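You operate a simulated robot arm through the tools that you are given. There is no shell and no other tool.

You are at the controls of a simulated robot arm. One attempt, no reset.

Task
Put things in order on the top of the white table behind the tool trolley. At the end: the black nut cap from the top of the white table behind the tool trolley stands where the gold sleeve stood; the grey clips bag is on the brown flat carton (marked "CAP"); the beige round brush is in the green tray; the gold sleeve from the top of the white table behind the tool trolley stands where the grey clips bag stood; whatever was shut is shut again. Leave all else as you found it, and nothing knocked over.

It is judged by the outcome, as a careful person would: the job done as asked, and still so three seconds after it is handed in. It fails if anything else is knocked over, pushed out of place, dropped, spilled or broken. A push-on lid holds only when it is set on centred and level and pressed home; a screw cap is set on level and turned clockwise until tight.

Robot
A 6-joint arm with a two-finger parallel gripper, fixed in place. Base frame: the origin is at the foot of the arm, x ahead of it, y to its left, z up; the work surface is at about z = 0. Readings come in mm, degrees, newtons and seconds.
With the tool pointing down near the work surface it reaches from about 180 to 460 mm from the base axis. Its first joint turns from -70.0 to 70.0 degrees. Payload 1.9 kg.
Tool frame: the origin (TCP) lies between the finger pads and is the grasp point; the fingertips stand 23 mm ahead of it; z points along the fingers, y is the line along which they close. The gripper opens to 94 mm. The fingers are 38 mm wide and 10 mm thick; the gripper's body (54 by 96 mm) begins 39 mm behind the TCP.
Orientation is told as [roll, pitch, yaw] about the base's x, y, z axes, in that order, counted from this pose: with the fingers straight down and closing along the base's y, the tool's x points along the base's -x, its y along +y and its z along -z.

Tools
- The arm moves only by the tool nudge_tool. Its argument "motion" is one flat list of numbers, 7 for each row, row after row: the finger opening in mm, from 0 to 94, then the shift along the base's x, y, z in units of 30 mm (1.0 is 30 mm), then the turn, a rotation vector about the base's x, y, z in units of 6 degrees (1.0 is 6 degrees). In form: [claw, x, y, z, wx, wy, wz, claw, x, y, z, wx, wy, wz, ...]. A call has 1 to 20 rows; each row shifts and turns the commanded pose from where the row before left it. A call with a number of a shift or a turn outside -1 to 1 is refused whole. Each row takes 0.2 s and may step no farther than 50 mm and 8.6 degrees from the row before; otherwise, or with a gripper value out of range, the whole call is refused. Where a pose cannot be reached the arm comes as near as it can. A force on the tool above 40 N (or 10 N above the force at the start of the call, whichever is more), or a blocked arm, ends the call early, and 0.2 s more pass. Each finger travels about 108 mm/s and halts on what it meets, pressing with about 26 N; the grip force reading is that of the motor and also rises with nothing between the fingers. The clock runs only during rows and for 0.2 s after the last one: add rows that do not move to give the fingers time. It gives the time, the measured TCP pose, the force on the tool (base axes), the opening and the grip force at its end, in the units of the frame above (readings bear some noise), with the torque about the TCP (base axes, N m) and any sound that the robot's microphone picked up.
- Cameras (640 x 400 px; columns grow to the right, rows downward): "scene" is fixed at [43.8, 309.3, 409.7]; the picture's right is [-0.83, -0.56, 0.00], its down [-0.39, 0.58, -0.71] and it looks along [0.40, -0.59, -0.70] (base axes); focal length 214 px, centre (320, 200). "wrist" rides on the gripper at [86, 16, -75] in the tool frame; the picture's right is [-0.18, 0.98, 0.00], its down [-0.58, -0.11, -0.81] and it looks along [-0.79, -0.15, 0.59] (tool axes); focal length 243 px, centre (320, 200). There is no depth. A picture from a camera that has moved, and an enlarged one, comes with that camera's place and axes in the base frame and with its lens.
- snapshot(camera): a new picture of that camera. No time passes.
- inspect(camera, box): a new picture of the part [left, top, right, bottom] of that camera's present view, enlarged. No time passes.
- job_done(): hands the job in; it is judged then, once.

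Nothing tells you positions but the pictures and the camera data. Unless the task says otherwise, let go and move clear before handing in.

The tools are called after ">>>" as name(argument=value, ...) on one line, values as JSON. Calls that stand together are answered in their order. nudge_tool: Moves the arm, as the interface text tells. Its arguments: {"type":"object","properties":{"motion":{"type":"array","items":{"type":"number"}}},"required":["motion"]} The other tools are called the same way: snapshot (camera) takes a picture; inspect (camera, box) takes an enlarged picture of a part of a camera's view; job_done () hands the job in.

At the start:

```text
time: 0.0
eef_pos: [346.8, 2.0, 267.4]
ee_rot: [0.1, 0.0, -0.1]
wrist_force: [0.5, -0.1, 0.6]
torque: [-0.04, -0.03, -0.02]
gripper_width: 94.1
grip_force: 0.1
```

scene: 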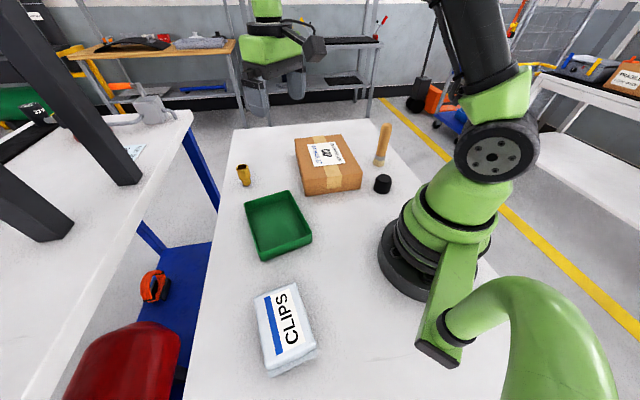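
wrist: 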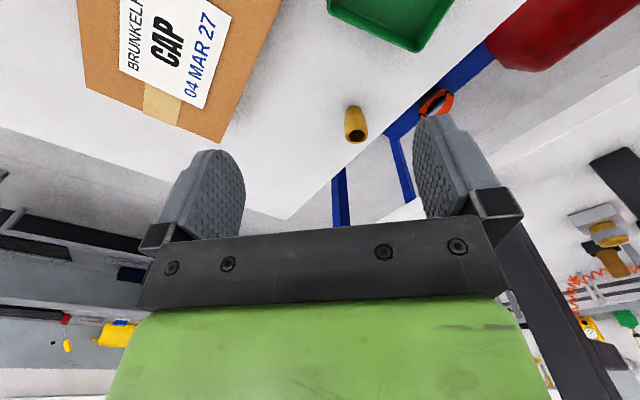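

I see the bag near the camera, the green tray mid-table, the sleeve at the far edge, and the carton, cap and brush on the arm's right. I'll look closer at each before moving anything.

>>> inspect(camera="scene", box=[220, 110, 420, 235])

>>> inspect(camera="scene", box=[220, 260, 380, 400])

>>> inspect(camera="wrist", box=[300, 60, 460, 160])

>>> inspect(camera="scene", box=[220, 150, 280, 200])

>>> inspect(camera="scene", box=[350, 110, 420, 205])

```text
3.20 times, centred on (320, 172) of scene
camera zoom: at [43.8, 309.3, 409.7], right [-0.83, -0.56, 0.0], down [-0.39, 0.58, -0.71], along [0.4, -0.59, -0.7], focal length 686 px, centre (320, 288)
```

zoom: 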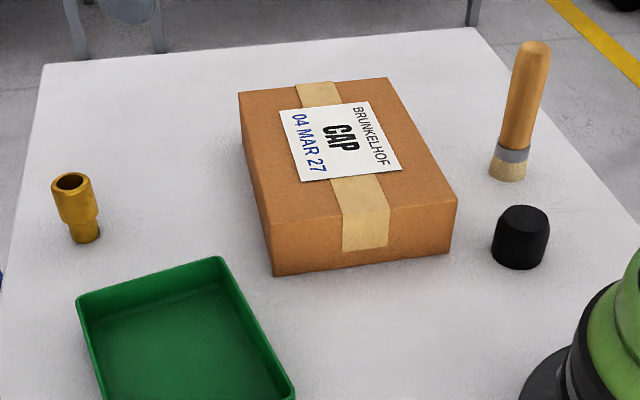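

```text
2.86 times, centred on (300, 330) of scene
camera zoom: at [43.8, 309.3, 409.7], right [-0.83, -0.56, 0.0], down [-0.39, 0.58, -0.71], along [0.4, -0.59, -0.7], focal length 613 px, centre (377, -171)
```

zoom: 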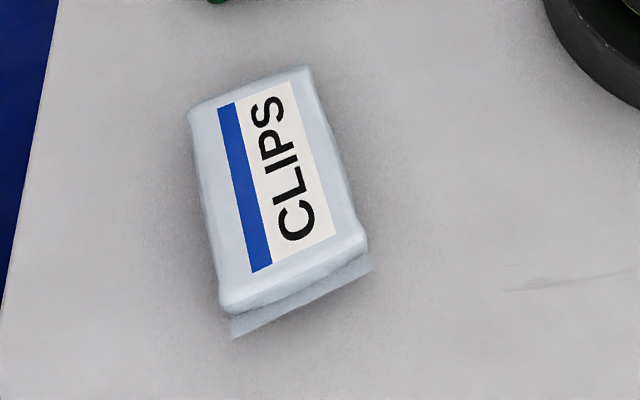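

```text
4.00 times, centred on (380, 110) of wrist
camera zoom: at [260.8, 16.6, 341.9], right [0.18, 0.98, 0.0], down [0.58, -0.11, 0.81], along [0.79, -0.15, -0.59], focal length 970 px, centre (80, 560)
```

zoom: 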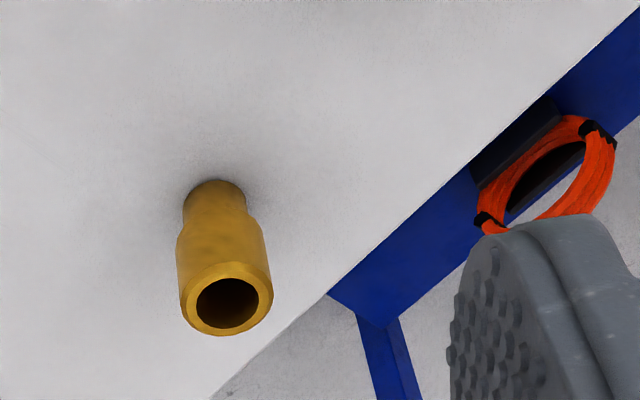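

```text
8.00 times, centred on (250, 175) of scene
camera zoom: at [43.8, 309.3, 409.7], right [-0.83, -0.56, 0.0], down [-0.39, 0.58, -0.71], along [0.4, -0.59, -0.7], focal length 1716 px, centre (880, 400)
```

zoom: 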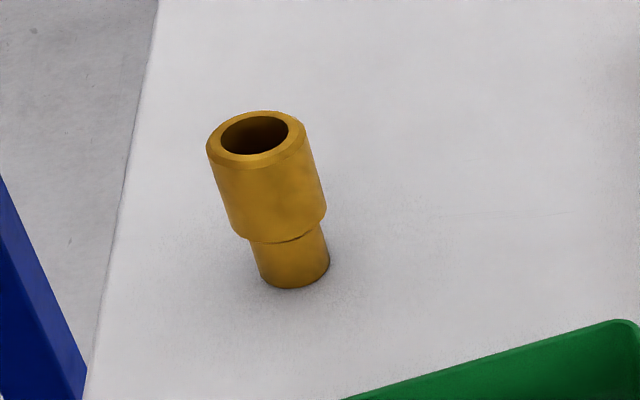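

```text
4.21 times, centred on (385, 158) of scene
camera zoom: at [43.8, 309.3, 409.7], right [-0.83, -0.56, 0.0], down [-0.39, 0.58, -0.71], along [0.4, -0.59, -0.7], focal length 903 px, centre (46, 379)
```

zoom: 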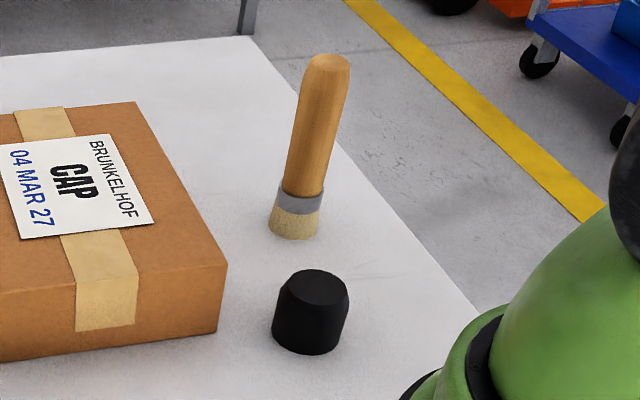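

The measured positions (base mm) are: bag about (157, 251), sleeve about (494, 27) and 58 tall, cap about (153, -173) and 38 tall, brush about (211, -284) and standing 133 tall. The tray centre is about (309, 97), and the carton centre is about (341, -159), 57 high. First I'll go above the bag with the fingers turned to close across its narrow side.

>>> nudge_tool(motion=[94, -0.633, 0.83, -0.22, 0, 0, -0.583, 94, -0.633, 0.83, -0.22, 0, 0, -0.583, 94, -0.633, 0.83, -0.22, 0, 0, -0.583, 94, -0.633, 0.83, -0.22, 0, 0, -0.583, 94, -0.633, 0.83, -0.22, 0, 0, -0.583, 94, -0.633, 0.83, -0.22, 0, 0, -0.583, 94, -0.633, 0.83, -0.22, 0, 0, -0.583, 94, -0.633, 0.83, -0.22, 0, 0, -0.583, 94, -0.633, 0.83, -0.22, 0, 0, -0.583, 94, -0.633, 0.83, -0.22, 0, 0, -0.583, 94, 0, 0, 0, 0, 0, 0])

>>> snapshot(camera="wrist")

>>> snapshot(camera="scene")

```text
time: 2.4
eef_pos: [156.9, 251.1, 201.8]
ee_rot: [0.0, 0.0, -35.1]
wrist_force: [-0.6, 0.8, 0.3]
torque: [-0.01, -0.02, 0.02]
gripper_width: 93.9
grip_force: 0.1
```

```text
taken
camera wrist: at [95.8, 313.1, 275.3], right [0.72, 0.7, 0.0], down [0.41, -0.42, 0.81], along [0.56, -0.58, -0.59], focal length 243 px, centre (320, 200)
```

wrist: 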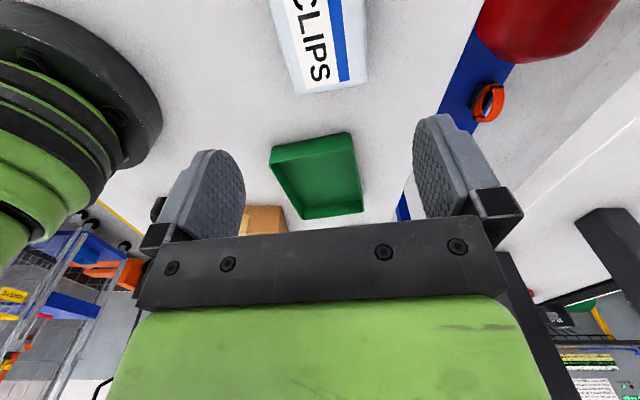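

```text
taken
```

scene: 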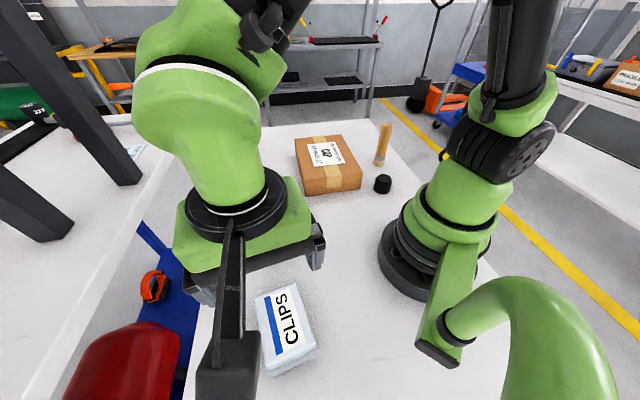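

The move tracked well and the bag's far end lines up with my estimate to within 2 mm. I'll descend to about z = 105, still above the bag, and check the alignment again.

>>> nudge_tool(motion=[94, 0, 0, -0.8, 0, 0, 0.1, 94, 0, 0, -0.8, 0, 0, 0.1, 94, 0, 0, -0.8, 0, 0, 0, 94, 0, 0, -0.8, 0, 0, 0, 94, 0, 0, 0, 0, 0, 0])

>>> snapshot(camera="wrist")

>>> inspect(camera="scene", box=[160, 180, 360, 400])

```text
time: 3.6
eef_pos: [156.2, 252.6, 106.6]
ee_rot: [0.0, 0.0, -33.9]
wrist_force: [0.3, -0.6, 0.4]
torque: [0.06, 0.01, 0.0]
gripper_width: 93.8
grip_force: 0.0
```

```text
taken
camera wrist: at [94.0, 311.9, 180.3], right [0.7, 0.71, 0.0], down [0.42, -0.41, 0.81], along [0.58, -0.56, -0.59], focal length 243 px, centre (320, 200)
```

wrist: 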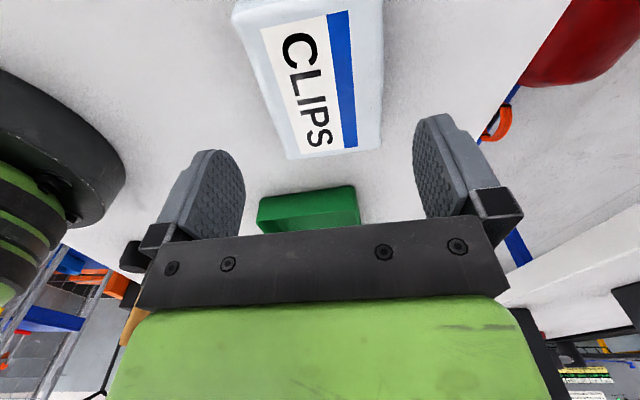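

```text
1.82 times, centred on (260, 290) of scene
camera zoom: at [43.8, 309.3, 409.7], right [-0.83, -0.56, 0.0], down [-0.39, 0.58, -0.71], along [0.4, -0.59, -0.7], focal length 390 px, centre (429, 36)
```

zoom: 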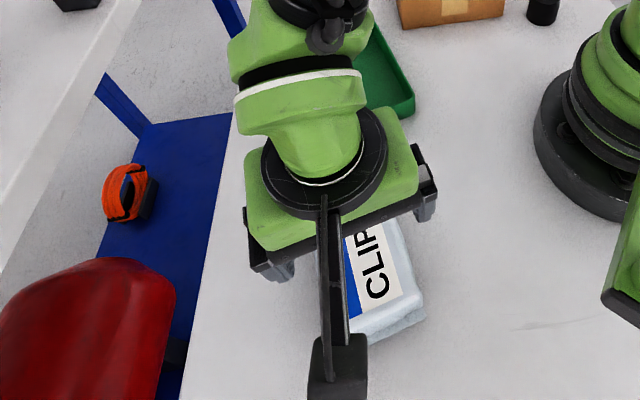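

The bag shows clearly between the fingers. I'll enlarge it to measure its edges and thickness.

>>> inspect(camera="wrist", box=[200, 0, 440, 160])

```text
2.50 times, centred on (320, 80) of wrist
camera zoom: at [94.0, 311.9, 180.3], right [0.7, 0.71, 0.0], down [0.42, -0.41, 0.81], along [0.58, -0.56, -0.59], focal length 606 px, centre (320, 500)
```

zoom: 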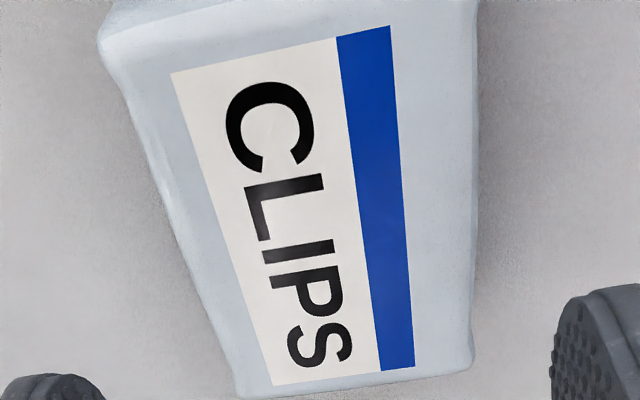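

The bag is centred between the fingers to within about 1 mm, with roughly 7 mm of clearance per side, and its centre is about (158, 251). I'll go down around it and then close.

>>> nudge_tool(motion=[94, 0.06, -0.04, -0.66, 0, 0, 0, 94, 0.06, -0.04, -0.66, 0, 0, 0, 94, 0, 0, -0.66, 0, 0, 0, 94, 0, 0, -0.4, 0, 0, 0, 94, 0, 0, -0.25, 0, 0, 0, 94, 0, 0, 0, 0, 0, 0])

>>> snapshot(camera="wrist")

```text
time: 5.0
eef_pos: [159.3, 249.0, 27.3]
ee_rot: [0.0, 0.0, -33.9]
wrist_force: [0.0, 0.1, 0.0]
torque: [-0.02, 0.0, -0.04]
gripper_width: 93.9
grip_force: 0.1
```

```text
taken
camera wrist: at [97.2, 308.3, 101.1], right [0.7, 0.71, 0.0], down [0.42, -0.41, 0.81], along [0.58, -0.56, -0.59], focal length 243 px, centre (320, 200)
```

wrist: 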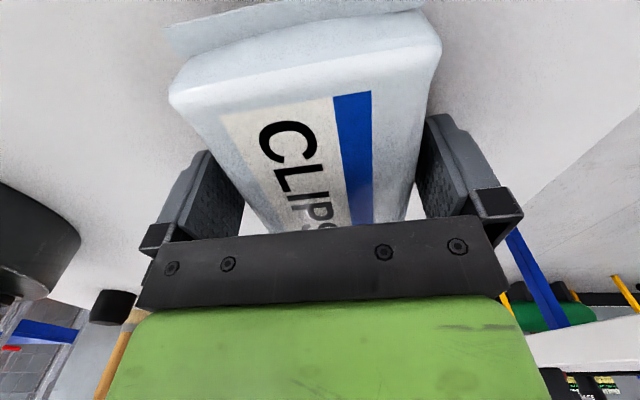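

The fingers straddle the bag cleanly. I'm closing on it now.

>>> nudge_tool(motion=[80, 0, 0, 0, 0, 0, 0, 74, 0, 0, 0, 0, 0, 0, 68, 0, 0, 0, 0, 0, 0, 60, 0, 0, 0, 0, 0, 0, 60, 0, 0, 0, 0, 0, 0])

>>> snapshot(camera="wrist")

```text
time: 6.2
eef_pos: [160.3, 247.7, 26.0]
ee_rot: [0.0, 0.0, -33.8]
wrist_force: [0.1, -0.8, -0.4]
torque: [0.09, 0.02, 0.01]
gripper_width: 79.8
grip_force: 25.7
```

```text
taken
camera wrist: at [97.1, 308.3, 101.3], right [0.7, 0.71, 0.0], down [0.42, -0.41, 0.81], along [0.58, -0.56, -0.59], focal length 243 px, centre (320, 200)
```

wrist: 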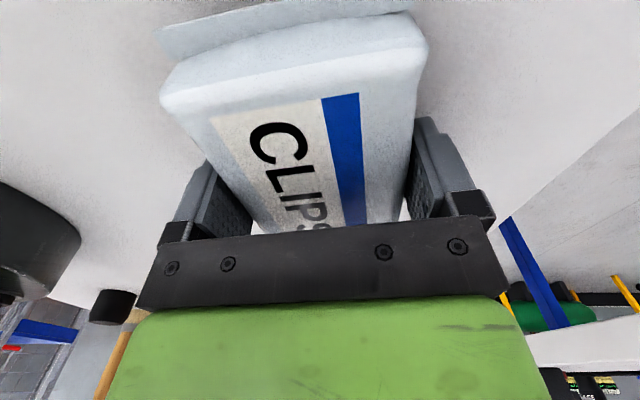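

The grip is firm at 79.8 mm wide. I'll lift a little first to check the hold, then go higher.

>>> nudge_tool(motion=[60, 0, 0, 0.2, 0, 0, 0, 60, 0, 0, 0.4, 0, 0, 0, 60, 0, 0, 0.7, 0, 0, 0, 60, 0, 0, 0.8, 0, 0, 0, 60, 0, 0, 0.8, 0, 0, 0, 60, 0, 0, 0.8, 0, 0, 0, 60, 0, 0, 0.8, 0, 0, 0, 60, 0, 0, 0.6, 0, 0, 0, 60, 0, 0, 0, 0, 0, 0])

>>> snapshot(camera="wrist")

>>> snapshot(camera="scene")

```text
time: 8.2
eef_pos: [162.3, 249.7, 180.9]
ee_rot: [0.1, 0.1, -33.8]
wrist_force: [0.1, 0.4, -0.6]
torque: [0.02, -0.02, 0.02]
gripper_width: 80.0
grip_force: 26.1
```

```text
taken
camera wrist: at [99.2, 309.1, 255.2], right [0.7, 0.71, 0.0], down [0.42, -0.41, 0.81], along [0.58, -0.56, -0.59], focal length 243 px, centre (320, 200)
```

wrist: 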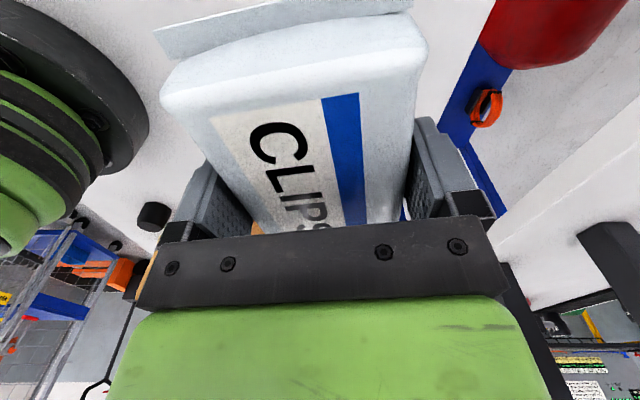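

```text
taken
```

scene: 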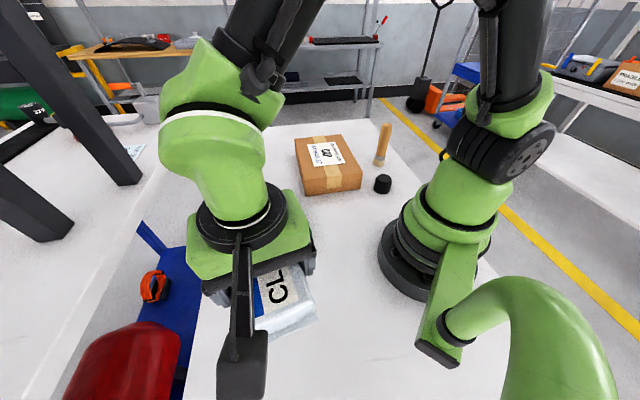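

The bag is held level and clear of the table. I'll carry it over to above the carton centre, turning to align with the carton.

>>> nudge_tool(motion=[60, 0.373, -0.852, 0, 0, 0, -0.115, 60, 0.373, -0.852, 0, 0, 0, -0.115, 60, 0.373, -0.852, 0, 0, 0, -0.115, 60, 0.373, -0.852, 0, 0, 0, -0.115, 60, 0.373, -0.852, 0, 0, 0, -0.115, 60, 0.373, -0.852, 0, 0, 0, -0.115, 60, 0.373, -0.852, 0, 0, 0, -0.115, 60, 0.373, -0.852, 0, 0, 0, -0.115, 60, 0.373, -0.852, 0, 0, 0, -0.115, 60, 0.373, -0.852, 0, 0, 0, -0.115, 60, 0.373, -0.852, 0, 0, 0, -0.115, 60, 0.373, -0.852, 0, 0, 0, -0.115, 60, 0.373, -0.852, 0, 0, 0, -0.115, 60, 0.373, -0.852, 0, 0, 0, -0.115, 60, 0.373, -0.852, 0, 0, 0, -0.115, 60, 0.373, -0.852, 0, 0, 0, -0.115, 60, 0, 0, 0, 0, 0, 0])

>>> snapshot(camera="wrist")

>>> snapshot(camera="scene")

```text
time: 11.8
eef_pos: [340.2, -161.7, 181.1]
ee_rot: [0.1, 0.0, -45.0]
wrist_force: [0.3, 0.3, -0.8]
torque: [-0.02, -0.04, 0.05]
gripper_width: 79.8
grip_force: 25.7
```

```text
taken
camera wrist: at [290.8, -90.6, 253.9], right [0.82, 0.57, 0.0], down [0.34, -0.49, 0.81], along [0.46, -0.66, -0.59], focal length 243 px, centre (320, 200)
```

wrist: 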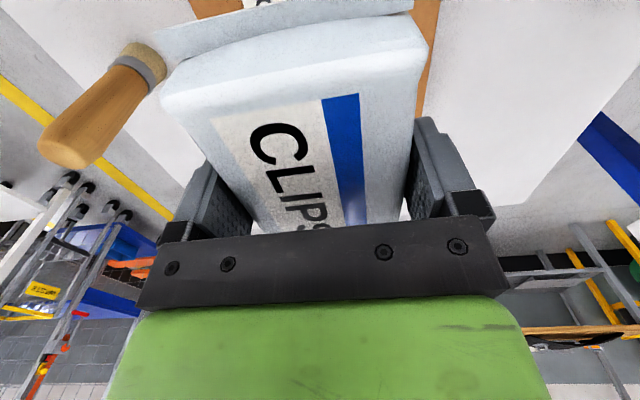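

```text
taken
```

scene: 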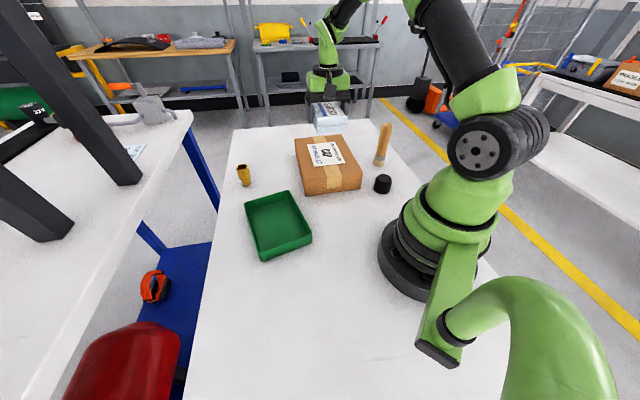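

The bag is over the carton's centre. I'll lower it to just above the carton top and check the gap.

>>> nudge_tool(motion=[60, 0, 0, -0.7, 0, 0, 0, 60, 0, 0, -0.7, 0, 0, 0, 60, 0, 0, -0.7, 0, 0, 0, 60, 0, 0, -0.5, 0, 0, 0, 60, 0, 0, -0.3, 0, 0, 0, 60, 0, 0, 0, 0, 0, 0])

>>> inspect(camera="scene", box=[270, 90, 410, 200])

>>> snapshot(camera="wrist")

```text
time: 13.2
eef_pos: [340.2, -160.7, 92.7]
ee_rot: [0.0, 0.0, -45.0]
wrist_force: [0.0, 0.4, -1.8]
torque: [0.01, 0.0, 0.0]
gripper_width: 79.6
grip_force: 26.0
```

```text
3.64 times, centred on (340, 145) of scene
camera zoom: at [43.8, 309.3, 409.7], right [-0.83, -0.56, 0.0], down [-0.39, 0.58, -0.71], along [0.4, -0.59, -0.7], focal length 780 px, centre (247, 400)
```

zoom: 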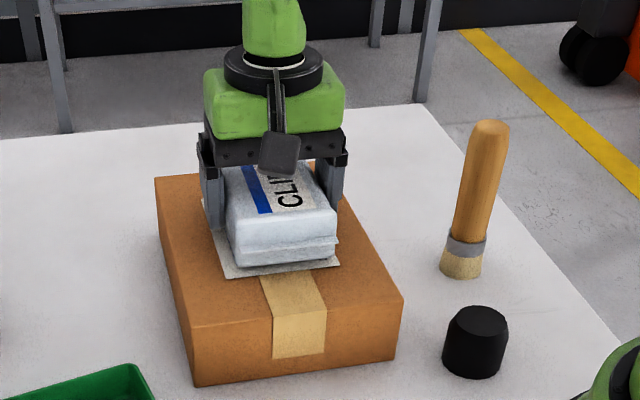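

```text
taken
camera wrist: at [290.1, -89.4, 166.9], right [0.82, 0.57, 0.0], down [0.34, -0.49, 0.81], along [0.46, -0.66, -0.59], focal length 243 px, centre (320, 200)
```

wrist: 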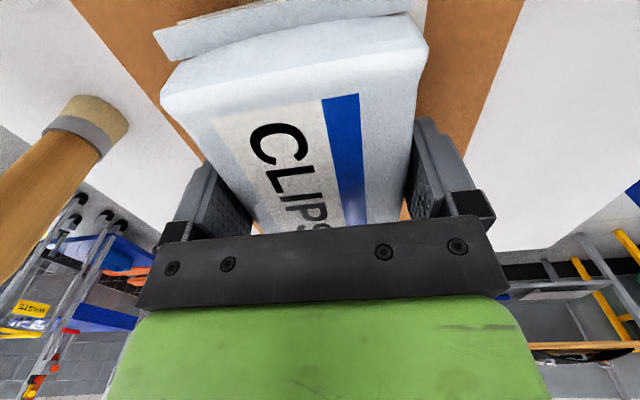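

The bag hangs a few millimetres above the carton. I'll lower it in small steps and watch the force.

>>> nudge_tool(motion=[60, 0, 0, -0.07, 0, 0, 0, 60, 0, 0, -0.07, 0, 0, 0, 60, 0, 0, 0, 0, 0, 0])

```text
time: 14.0
eef_pos: [339.3, -160.5, 88.4]
ee_rot: [-0.1, 0.1, -45.0]
wrist_force: [0.2, -0.1, -1.1]
torque: [0.0, -0.01, -0.01]
gripper_width: 79.7
grip_force: 26.0
```

>>> nudge_tool(motion=[60, 0, 0, -0.05, 0, 0, 0, 60, 0, 0, -0.05, 0, 0, 0, 60, 0, 0, 0, 0, 0, 0])

>>> inspect(camera="scene", box=[300, 110, 360, 160])

```text
time: 14.8
eef_pos: [340.2, -161.3, 85.5]
ee_rot: [0.1, -0.2, -44.9]
wrist_force: [-4.5, -0.7, 21.7]
torque: [-0.03, 0.16, -0.09]
gripper_width: 79.8
grip_force: 25.6
```

```text
8.00 times, centred on (330, 135) of scene
camera zoom: at [43.7, 309.3, 409.7], right [-0.83, -0.56, 0.0], down [-0.39, 0.58, -0.71], along [0.4, -0.59, -0.7], focal length 1716 px, centre (240, 720)
```

zoom: 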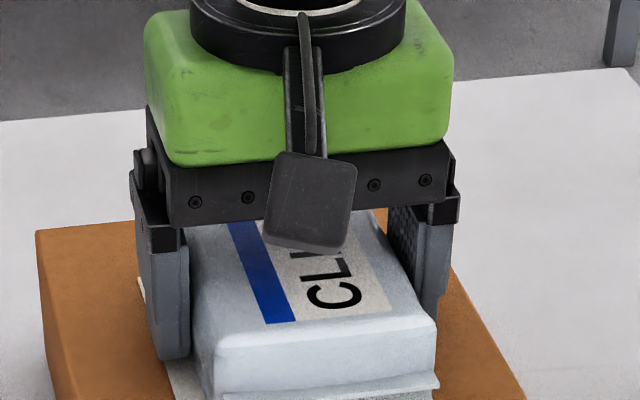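

It made contact at about TCP z = 86. I'll ease off slightly, open slowly and rise clear.

>>> nudge_tool(motion=[60, 0, 0, 0.03, 0, 0, 0, 79, 0, 0, 0, 0, 0, 0, 82, 0, 0, 0, 0, 0, 0, 86, 0, 0, 0, 0, 0, 0, 94, 0, 0, 0, 0, 0, 0, 94, 0, 0, 0, 0, 0, 0])

>>> snapshot(camera="wrist")

```text
time: 16.2
eef_pos: [339.7, -161.8, 86.8]
ee_rot: [0.0, 0.0, -44.8]
wrist_force: [0.2, -0.1, 1.0]
torque: [0.0, 0.05, -0.01]
gripper_width: 93.9
grip_force: 0.1
```

```text
taken
camera wrist: at [290.0, -90.2, 160.7], right [0.82, 0.57, 0.0], down [0.34, -0.49, 0.81], along [0.46, -0.66, -0.59], focal length 243 px, centre (320, 200)
```

wrist: 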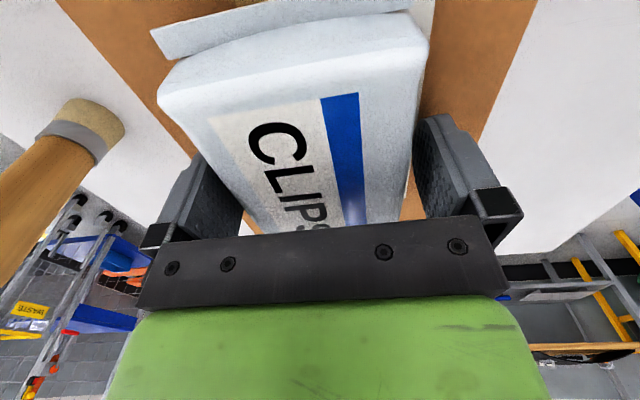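

The bag rests on the carton, so I'll rise straight up. Then I'll head towards the sleeve and check its surroundings.

>>> nudge_tool(motion=[94, 0, 0, 0.3, 0, 0, 0, 94, 0, 0, 0.7, 0, 0, 0, 94, 0, 0, 0.9, 0, 0, 0, 94, 0, 0, 0.9, 0, 0, 0, 94, 0, 0, 0.9, 0, 0, 0, 94, 0, 0, 0, 0, 0, 0])

>>> inspect(camera="scene", box=[270, 90, 410, 200])

>>> snapshot(camera="wrist")

```text
time: 17.6
eef_pos: [339.2, -160.7, 198.4]
ee_rot: [0.1, 0.0, -44.8]
wrist_force: [-0.6, -1.2, -0.6]
torque: [-0.01, 0.01, 0.01]
gripper_width: 94.0
grip_force: 0.0
```

```text
3.64 times, centred on (340, 145) of scene
camera zoom: at [43.7, 309.3, 409.7], right [-0.83, -0.56, 0.0], down [-0.39, 0.58, -0.71], along [0.4, -0.59, -0.7], focal length 780 px, centre (247, 400)
```

zoom: 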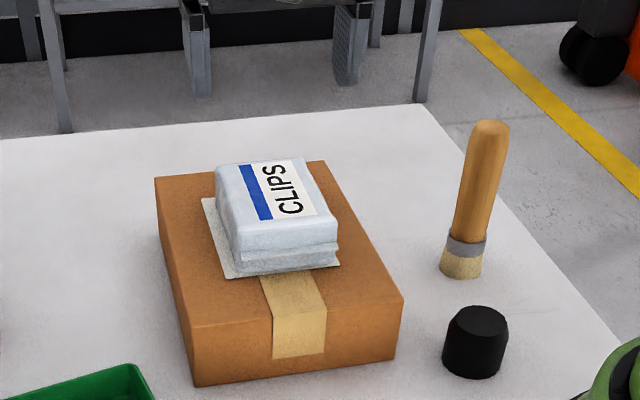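

```text
taken
camera wrist: at [290.0, -89.5, 272.6], right [0.82, 0.57, 0.0], down [0.34, -0.49, 0.81], along [0.46, -0.66, -0.59], focal length 243 px, centre (320, 200)
```

wrist: 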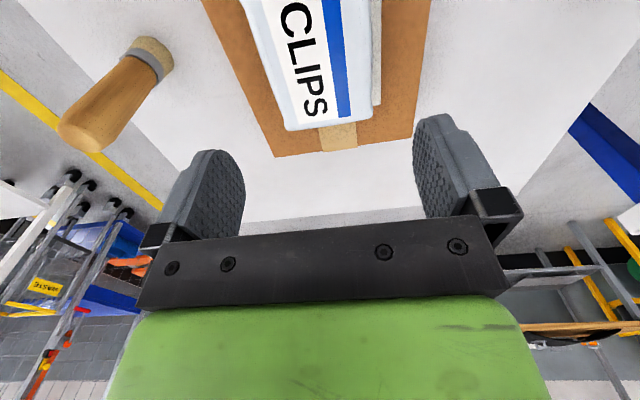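

The bag sits well within the carton top. Next I'll go over near the sleeve, squaring the tool and beginning an outward tilt, since the sleeve is about 494 mm out.

>>> nudge_tool(motion=[94, 0.34, 0.78, 0, 0, 0, 0.936, 94, 0.34, 0.78, 0, 0, 0, 0.936, 94, 0.34, 0.78, 0, 0, 0, 0.936, 94, 0.34, 0.78, 0, 0, 0, 0.936, 94, 0.34, 0.78, 0, 0, 0, 0.936, 94, 0.34, 0.78, 0, 0, 0, 0.936, 94, 0.34, 0.78, 0, 0, 0, 0.936, 94, 0.34, 0.8, 0, 0, 0, 0.936, 94, 0, 0, 0, 0, 0, 0])

>>> snapshot(camera="wrist")

```text
time: 19.6
eef_pos: [421.8, 28.0, 197.6]
ee_rot: [0.0, 0.0, 0.2]
wrist_force: [-0.5, -0.7, 0.2]
torque: [0.01, 0.0, -0.03]
gripper_width: 94.1
grip_force: 0.2
```

```text
taken
camera wrist: at [335.2, 41.3, 272.7], right [0.18, 0.98, 0.0], down [0.58, -0.11, 0.81], along [0.79, -0.15, -0.59], focal length 243 px, centre (320, 200)
```

wrist: 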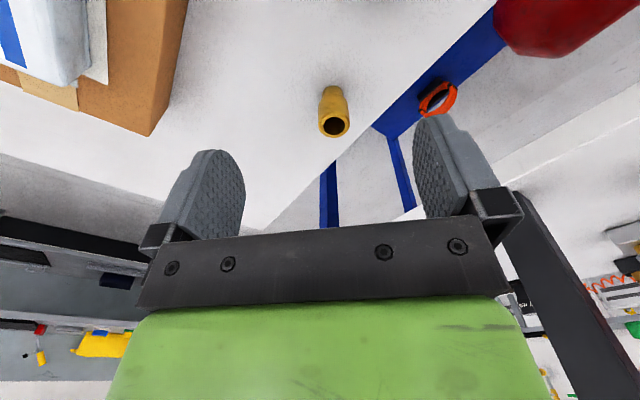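

The sleeve is straight ahead. I'll tilt the fingers outward about 20° here while high up and check that the arm follows.

>>> nudge_tool(motion=[94, 0, 0, 0, 0, -0.833, 0, 94, 0, 0, 0, 0, -0.833, 0, 94, 0, 0, 0, 0, -0.833, 0, 94, 0, 0, 0, 0, -0.833, 0, 94, 0, 0, 0, 0, 0, 0])

>>> snapshot(camera="wrist")

```text
time: 20.8
eef_pos: [422.0, 26.2, 198.7]
ee_rot: [0.1, -20.1, 0.1]
wrist_force: [-0.1, -0.8, 0.2]
torque: [-0.02, 0.01, -0.01]
gripper_width: 93.9
grip_force: 0.0
```

```text
taken
camera wrist: at [314.8, 41.2, 238.0], right [0.17, 0.98, 0.06], down [0.27, -0.11, 0.96], along [0.95, -0.15, -0.28], focal length 243 px, centre (320, 200)
```

wrist: 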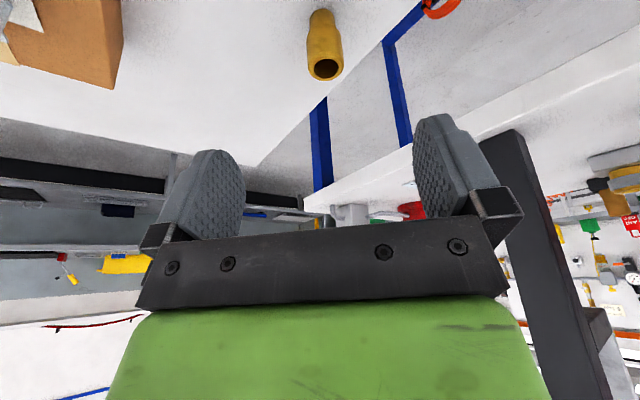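

The tilt worked. I'll move out above the sleeve at z of about 115 to test the reach.

>>> nudge_tool(motion=[94, 0.6, 0, -0.5, 0, 0, 0, 94, 0.6, 0, -0.7, 0, 0, 0, 94, 0.6, 0, -0.8, 0, 0, 0, 94, 0.6, 0, -0.75, 0, 0, 0, 94, 0, 0, 0, 0, 0, 0])

>>> snapshot(camera="wrist")

>>> inspect(camera="scene", box=[200, 90, 320, 220])

```text
time: 22.0
eef_pos: [493.9, 27.6, 115.4]
ee_rot: [-0.1, -20.1, 0.1]
wrist_force: [-0.3, 0.4, 0.1]
torque: [-0.01, 0.0, 0.0]
gripper_width: 94.1
grip_force: 0.0
```

```text
taken
camera wrist: at [386.1, 41.5, 154.8], right [0.17, 0.98, 0.06], down [0.27, -0.11, 0.96], along [0.95, -0.15, -0.28], focal length 243 px, centre (320, 200)
```

wrist: 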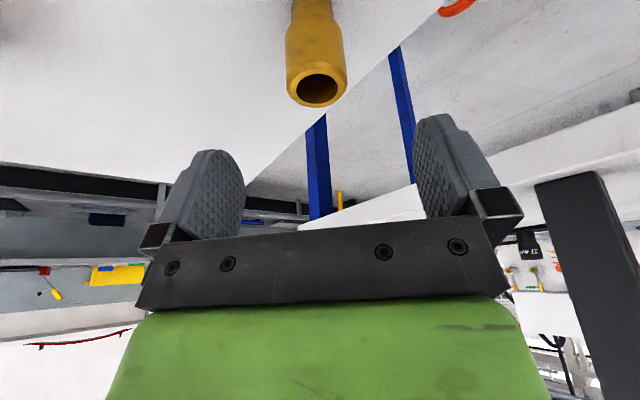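

```text
3.08 times, centred on (260, 155) of scene
camera zoom: at [43.8, 309.3, 409.7], right [-0.83, -0.56, 0.0], down [-0.39, 0.58, -0.71], along [0.4, -0.59, -0.7], focal length 660 px, centre (505, 338)
```

zoom: 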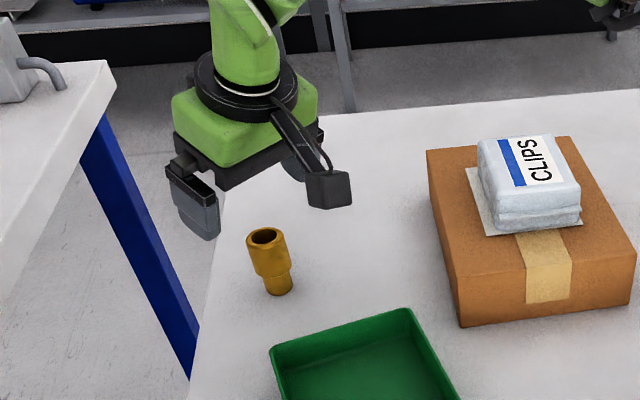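

The reach is fine here and the sleeve top reads about (496, 27), matching my estimate. I'll descend halfway and check the pose.

>>> nudge_tool(motion=[94, 0, 0, -0.5, 0, 0, 0, 94, 0, 0, -0.5, 0, 0, 0, 94, 0, 0, -0.4, 0, 0, 0, 94, 0, 0, 0, 0, 0, 0])

>>> snapshot(camera="wrist")

```text
time: 23.0
eef_pos: [494.2, 25.7, 73.9]
ee_rot: [0.0, -20.0, 0.1]
wrist_force: [0.0, -0.3, -0.4]
torque: [-0.03, -0.05, 0.02]
gripper_width: 94.2
grip_force: 0.0
```

```text
taken
camera wrist: at [387.1, 41.0, 113.1], right [0.17, 0.98, 0.06], down [0.27, -0.11, 0.96], along [0.95, -0.15, -0.28], focal length 243 px, centre (320, 200)
```

wrist: 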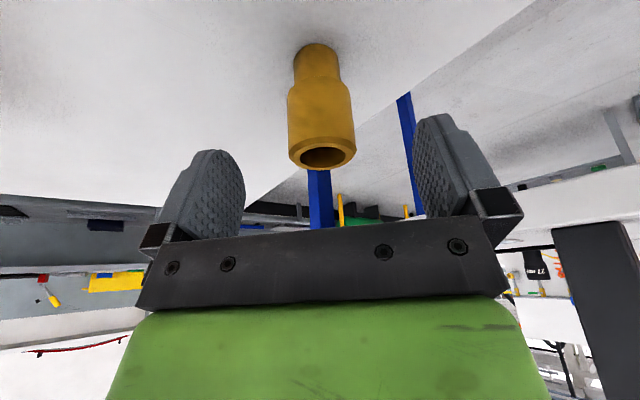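

The sleeve is centred between the fingers, with its base at about (494.5, 27.5). I'm going down to grasp height at z of about 40.

>>> nudge_tool(motion=[94, 0, 0.03, -0.4, 0, 0, 0, 94, 0, 0, -0.4, 0, 0, 0, 94, 0, 0, -0.3, 0, 0, 0, 94, 0, 0, 0, 0, 0, 0])

>>> snapshot(camera="wrist")

>>> inspect(camera="scene", box=[200, 110, 300, 210])

```text
time: 24.0
eef_pos: [493.1, 27.1, 41.3]
ee_rot: [0.0, -20.0, 0.1]
wrist_force: [0.6, -0.2, 0.3]
torque: [-0.01, -0.01, 0.0]
gripper_width: 94.1
grip_force: 0.0
```

```text
taken
camera wrist: at [386.3, 41.8, 80.7], right [0.17, 0.98, 0.06], down [0.27, -0.11, 0.96], along [0.95, -0.15, -0.28], focal length 243 px, centre (320, 200)
```

wrist: 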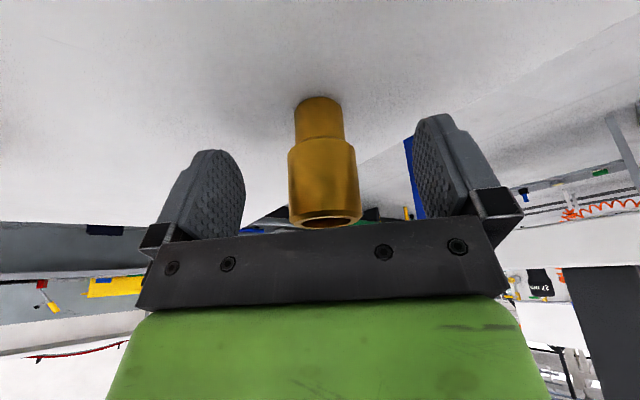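

```text
4.00 times, centred on (250, 160) of scene
camera zoom: at [43.8, 309.3, 409.7], right [-0.83, -0.56, 0.0], down [-0.39, 0.58, -0.71], along [0.4, -0.59, -0.7], focal length 858 px, centre (600, 360)
```

zoom: 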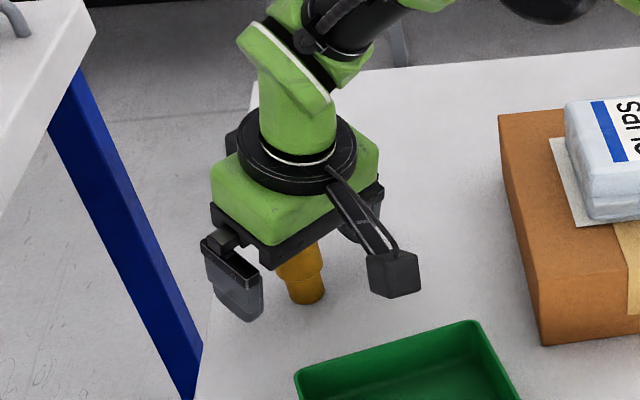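

The sleeve sits centred between the pads, so I'm closing gently.

>>> nudge_tool(motion=[70, 0, 0, 0, 0, 0, 0, 52, 0, 0, 0, 0, 0, 0, 44, 0, 0, 0, 0, 0, 0, 40, 0, 0, 0, 0, 0, 0, 37, 0, 0, 0, 0, 0, 0, 34, 0, 0, 0, 0, 0, 0, 30, 0, 0, 0, 0, 0, 0, 25, 0, 0, 0, 0, 0, 0, 25, 0, 0, 0, 0, 0, 0])

>>> snapshot(camera="wrist")

```text
time: 26.0
eef_pos: [492.8, 27.6, 40.0]
ee_rot: [0.0, -19.9, 0.1]
wrist_force: [0.2, -0.6, 1.0]
torque: [0.03, 0.0, 0.03]
gripper_width: 28.5
grip_force: 25.9
```

```text
taken
camera wrist: at [386.3, 41.8, 80.9], right [0.17, 0.98, 0.06], down [0.27, -0.11, 0.96], along [0.95, -0.15, -0.28], focal length 243 px, centre (320, 200)
```

wrist: 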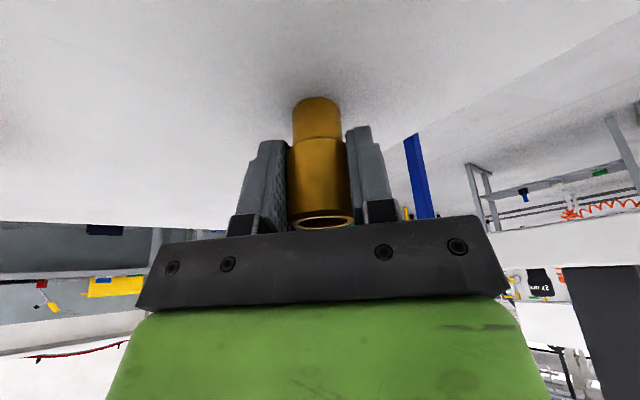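

The grip is firm. I'll lift the sleeve straight up, then draw back towards the arm.

>>> nudge_tool(motion=[25, 0, 0, 0.2, 0, 0, 0, 25, 0, 0, 0.5, 0, 0, 0, 25, 0, 0, 0.7, 0, 0, 0, 25, -0.2, 0, 0.8, 0, 0, 0, 25, -0.5, 0, 0.8, 0, 0, 0, 25, -0.6, 0, 0.7, 0, 0, 0, 25, -0.7, 0, 0.6, 0, 0, 0, 25, -0.7, 0, 0.3, 0, 0, 0, 25, -0.4, 0, 0, 0, 0, 0, 25, 0, 0, 0, 0, 0, 0])

>>> snapshot(camera="wrist")

>>> snapshot(camera="scene")

```text
time: 28.2
eef_pos: [400.2, 28.2, 178.8]
ee_rot: [-0.1, -20.0, 0.1]
wrist_force: [-0.2, 1.2, -1.4]
torque: [-0.03, -0.02, -0.03]
gripper_width: 28.6
grip_force: 25.0
```

```text
taken
camera wrist: at [294.4, 43.0, 218.2], right [0.17, 0.98, 0.06], down [0.27, -0.11, 0.96], along [0.95, -0.15, -0.28], focal length 243 px, centre (320, 200)
```

wrist: 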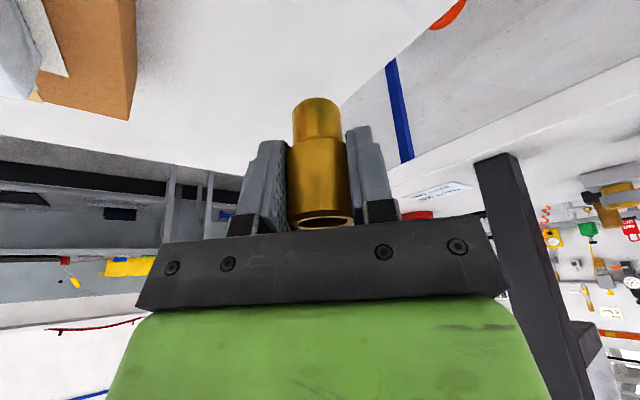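

```text
taken
```

scene: 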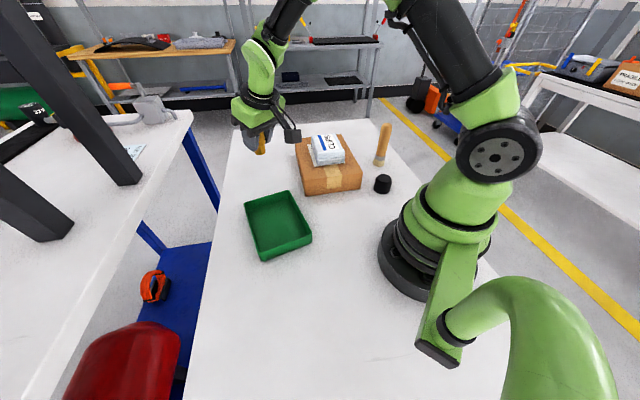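

The sleeve is held unchanged. I'll swing it over to the bag's old place, turning with the arm so that it stays upright.

>>> nudge_tool(motion=[25, -0.675, 0.617, 0, 0, 0, 0.806, 25, -0.675, 0.617, 0, 0, 0, 0.806, 25, -0.675, 0.617, 0, 0, 0, 0.806, 25, -0.675, 0.617, 0, 0, 0, 0.806, 25, -0.675, 0.617, 0, 0, 0, 0.806, 25, -0.675, 0.617, 0, 0, 0, 0.806, 25, -0.675, 0.617, 0, 0, 0, 0.806, 25, -0.675, 0.617, 0, 0, 0, 0.806, 25, -0.675, 0.617, 0, 0, 0, 0.806, 25, -0.675, 0.617, 0, 0, 0, 0.806, 25, -0.675, 0.617, 0, 0, 0, 0.806, 25, -0.675, 0.617, 0, 0, 0, 0.806, 25, 0, 0, 0, 0, 0, 0])

>>> snapshot(camera="wrist")

>>> snapshot(camera="scene")

```text
time: 31.0
eef_pos: [157.5, 250.0, 178.0]
ee_rot: [0.0, -20.0, 58.2]
wrist_force: [0.1, -0.9, -0.8]
torque: [-0.02, 0.02, -0.01]
gripper_width: 28.3
grip_force: 25.8
```

```text
taken
camera wrist: at [87.3, 166.6, 218.6], right [-0.74, 0.66, 0.06], down [0.23, 0.17, 0.96], along [0.62, 0.73, -0.28], focal length 243 px, centre (320, 200)
```

wrist: 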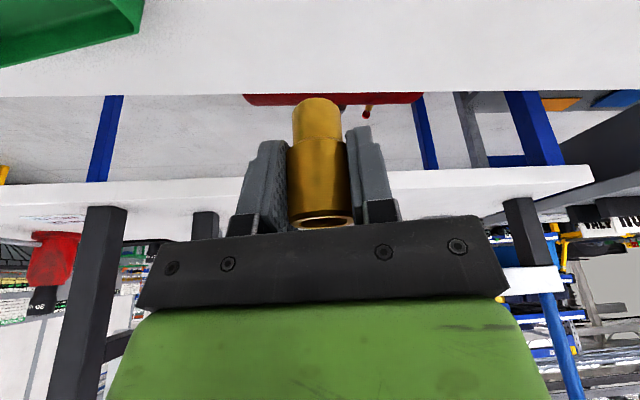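

```text
taken
```

scene: 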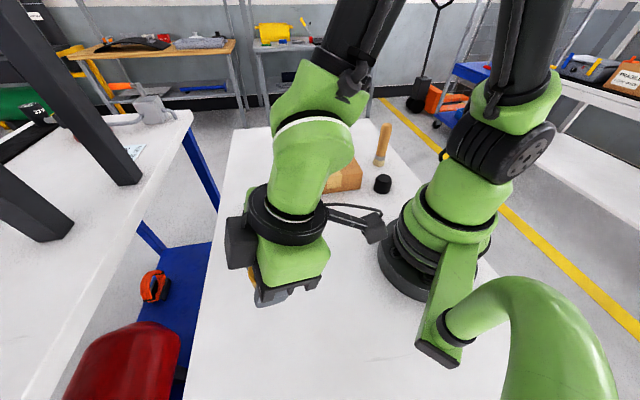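

The sleeve is above the target. I'll descend to just above the table.

>>> nudge_tool(motion=[25, 0, 0, -0.8, 0, 0, 0, 25, 0, 0, -0.8, 0, 0, 0, 25, 0, 0, -0.8, 0, 0, 0, 25, 0, 0, -0.8, 0, 0, 0, 25, 0, 0, -0.8, 0, 0, 0, 25, 0, 0, -0.3, 0, 0, 0, 25, 0, 0, -0.15, 0, 0, 0, 25, 0, 0, 0, 0, 0, 0])

>>> snapshot(camera="wrist")

>>> inspect(camera="scene", box=[200, 230, 380, 380])

```text
time: 32.8
eef_pos: [157.7, 249.4, 44.4]
ee_rot: [0.0, -20.0, 58.1]
wrist_force: [-0.1, 0.4, -1.4]
torque: [-0.01, 0.02, 0.0]
gripper_width: 28.5
grip_force: 26.0
```

```text
taken
camera wrist: at [88.1, 165.8, 84.1], right [-0.74, 0.67, 0.06], down [0.23, 0.17, 0.96], along [0.63, 0.73, -0.28], focal length 243 px, centre (320, 200)
```

wrist: 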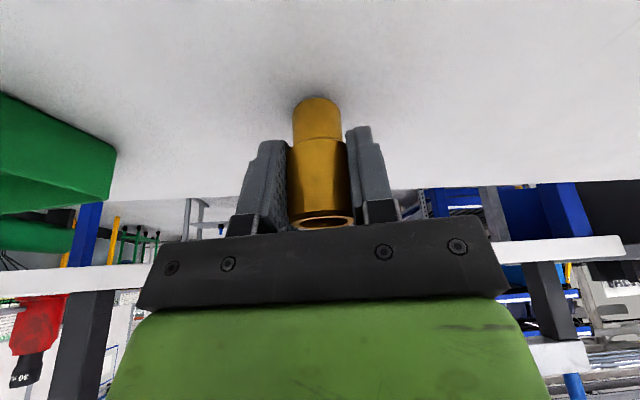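

```text
2.67 times, centred on (290, 305) of scene
camera zoom: at [43.8, 309.3, 409.7], right [-0.83, -0.56, 0.0], down [-0.39, 0.58, -0.71], along [0.4, -0.59, -0.7], focal length 572 px, centre (400, -80)
```

zoom: 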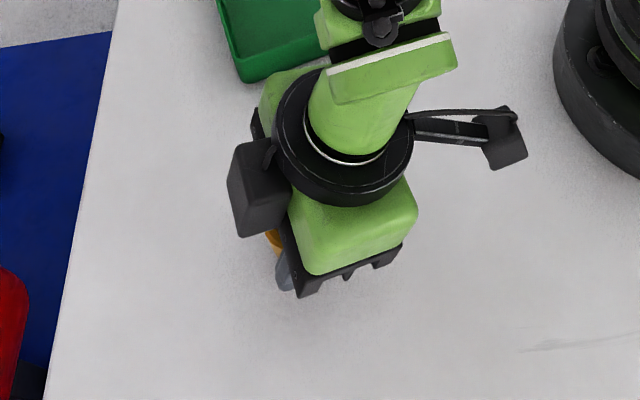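

The sleeve's base is a few millimetres above the table. I'll lower it in fine steps.

>>> nudge_tool(motion=[25, 0, 0, -0.04, 0, 0, 0, 25, 0, 0, -0.04, 0, 0, 0, 25, 0, 0, -0.03, 0, 0, 0, 25, 0, 0, 0, 0, 0, 0])

```text
time: 33.8
eef_pos: [157.2, 249.1, 41.3]
ee_rot: [0.0, -20.1, 58.2]
wrist_force: [-0.4, -0.2, -0.4]
torque: [0.0, 0.01, 0.02]
gripper_width: 28.6
grip_force: 26.2
```

>>> nudge_tool(motion=[25, 0, 0, -0.02, 0, 0, 0, 25, 0, 0, -0.02, 0, 0, 0, 25, 0, 0, 0, 0, 0, 0])

```text
time: 34.6
eef_pos: [159.2, 249.5, 40.5]
ee_rot: [0.0, -20.1, 58.3]
wrist_force: [-6.8, 3.0, 18.8]
torque: [0.17, 0.22, 0.05]
gripper_width: 28.4
grip_force: 25.9
```

Contact with the table. I'll ease off slightly, then open slowly.

>>> nudge_tool(motion=[25, 0, 0, 0.015, 0, 0, 0, 28, 0, 0, 0, 0, 0, 0, 30, 0, 0, 0, 0, 0, 0, 33, 0, 0, 0, 0, 0, 0, 38, 0, 0, 0, 0, 0, 0, 45, 0, 0, 0, 0, 0, 0, 60, 0, 0, 0, 0, 0, 0, 75, 0, 0, 0, 0, 0, 0, 75, 0, 0, 0, 0, 0, 0])

>>> snapshot(camera="wrist")

```text
time: 36.6
eef_pos: [158.3, 249.9, 40.4]
ee_rot: [0.1, -20.1, 58.2]
wrist_force: [0.6, 0.4, 0.0]
torque: [-0.03, 0.04, -0.02]
gripper_width: 74.8
grip_force: 0.1
```

```text
taken
camera wrist: at [88.3, 165.6, 80.3], right [-0.74, 0.67, 0.06], down [0.23, 0.17, 0.96], along [0.63, 0.73, -0.28], focal length 243 px, centre (320, 200)
```

wrist: 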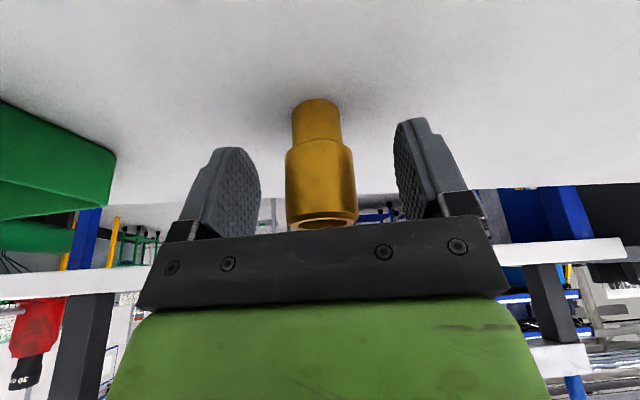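

The sleeve stands upright. I'll rise straight up and check it.

>>> nudge_tool(motion=[75, 0, 0, 0.3, 0, 0, 0, 80, 0, 0, 0.6, 0, 0, 0, 80, 0, 0, 0.9, 0, 0, 0, 80, 0, 0, 0.9, 0, 0, 0, 80, 0, 0, 0.9, 0, 0, 0, 80, 0, 0, 0.9, 0, 0, 0, 80, 0, 0, 0.6, 0, 0, 0, 80, 0, 0, 0, 0, 0, 0])

>>> snapshot(camera="scene")

>>> snapshot(camera="wrist")

```text
time: 38.4
eef_pos: [157.9, 249.6, 194.1]
ee_rot: [0.0, -19.9, 58.2]
wrist_force: [0.6, -0.8, 0.6]
torque: [0.01, 0.0, -0.01]
gripper_width: 80.1
grip_force: 0.0
```

```text
taken
```

scene: 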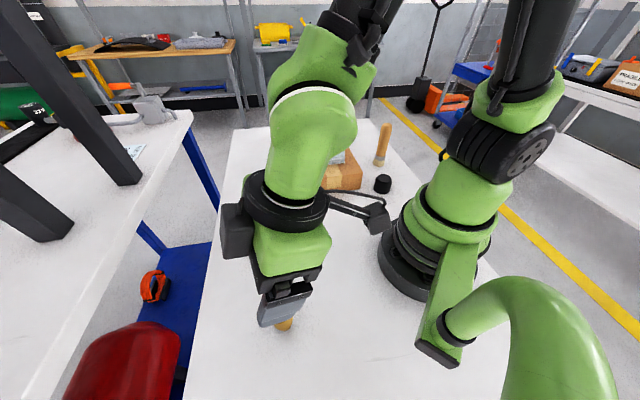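

```text
taken
camera wrist: at [87.3, 165.6, 234.1], right [-0.74, 0.67, 0.06], down [0.23, 0.17, 0.96], along [0.63, 0.73, -0.28], focal length 243 px, centre (320, 200)
```

wrist: 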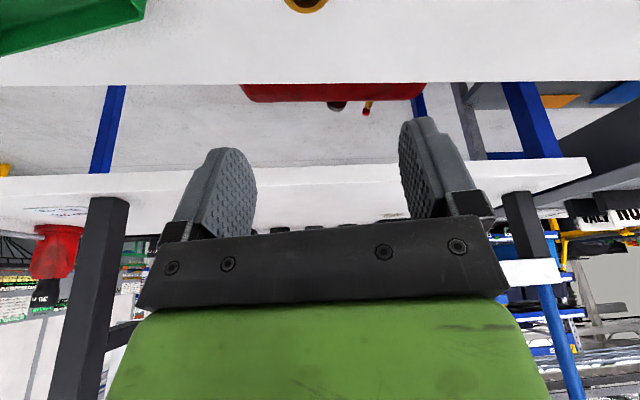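

The sleeve is placed. Next is the black cap: I'll keep this tilt, since it's needed to set the cap down at the sleeve's far spot. I'll swing round to above the cap with the fingers turned to stay clear of the carton.

>>> nudge_tool(motion=[80, 0.489, -0.926, 0, 0, 0, -0.174, 80, 0.489, -0.926, 0, 0, 0, -0.174, 80, 0.489, -0.926, 0, 0, 0, -0.174, 80, 0.489, -0.926, 0, 0, 0, -0.174, 80, 0.489, -0.926, 0, 0, 0, -0.174, 80, 0.489, -0.926, 0, 0, 0, -0.174, 80, 0.489, -0.926, 0, 0, 0, -0.174, 80, 0.489, -0.926, 0, 0, 0, -0.174, 80, 0.489, -0.926, 0, 0, 0, -0.174, 80, 0, 0, 0, 0, 0, 0])

>>> snapshot(camera="scene")

>>> inspect(camera="scene", box=[220, 260, 380, 400])

```text
time: 40.6
eef_pos: [292.6, 1.8, 191.8]
ee_rot: [0.0, -19.9, 48.8]
wrist_force: [-0.4, -0.9, 0.4]
torque: [0.01, 0.05, -0.03]
gripper_width: 79.9
grip_force: 0.1
```

```text
taken
```

scene: 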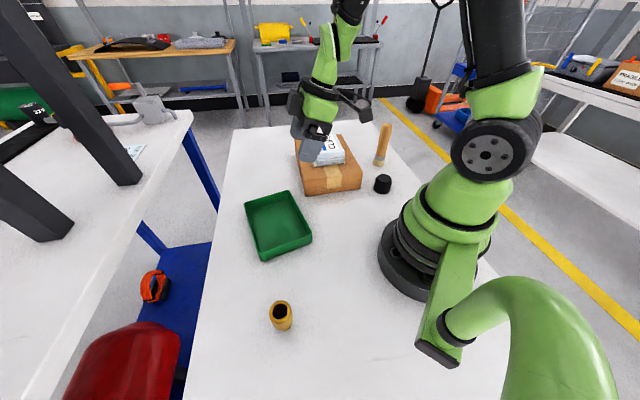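

```text
2.86 times, centred on (300, 330) of scene
camera zoom: at [43.8, 309.3, 409.7], right [-0.83, -0.56, 0.0], down [-0.39, 0.58, -0.71], along [0.4, -0.59, -0.7], focal length 613 px, centre (377, -171)
```

zoom: 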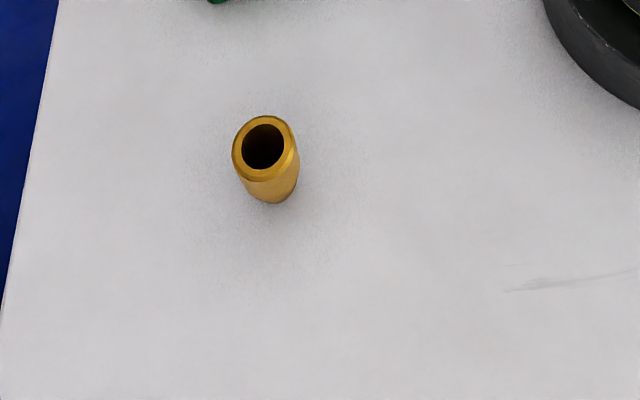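

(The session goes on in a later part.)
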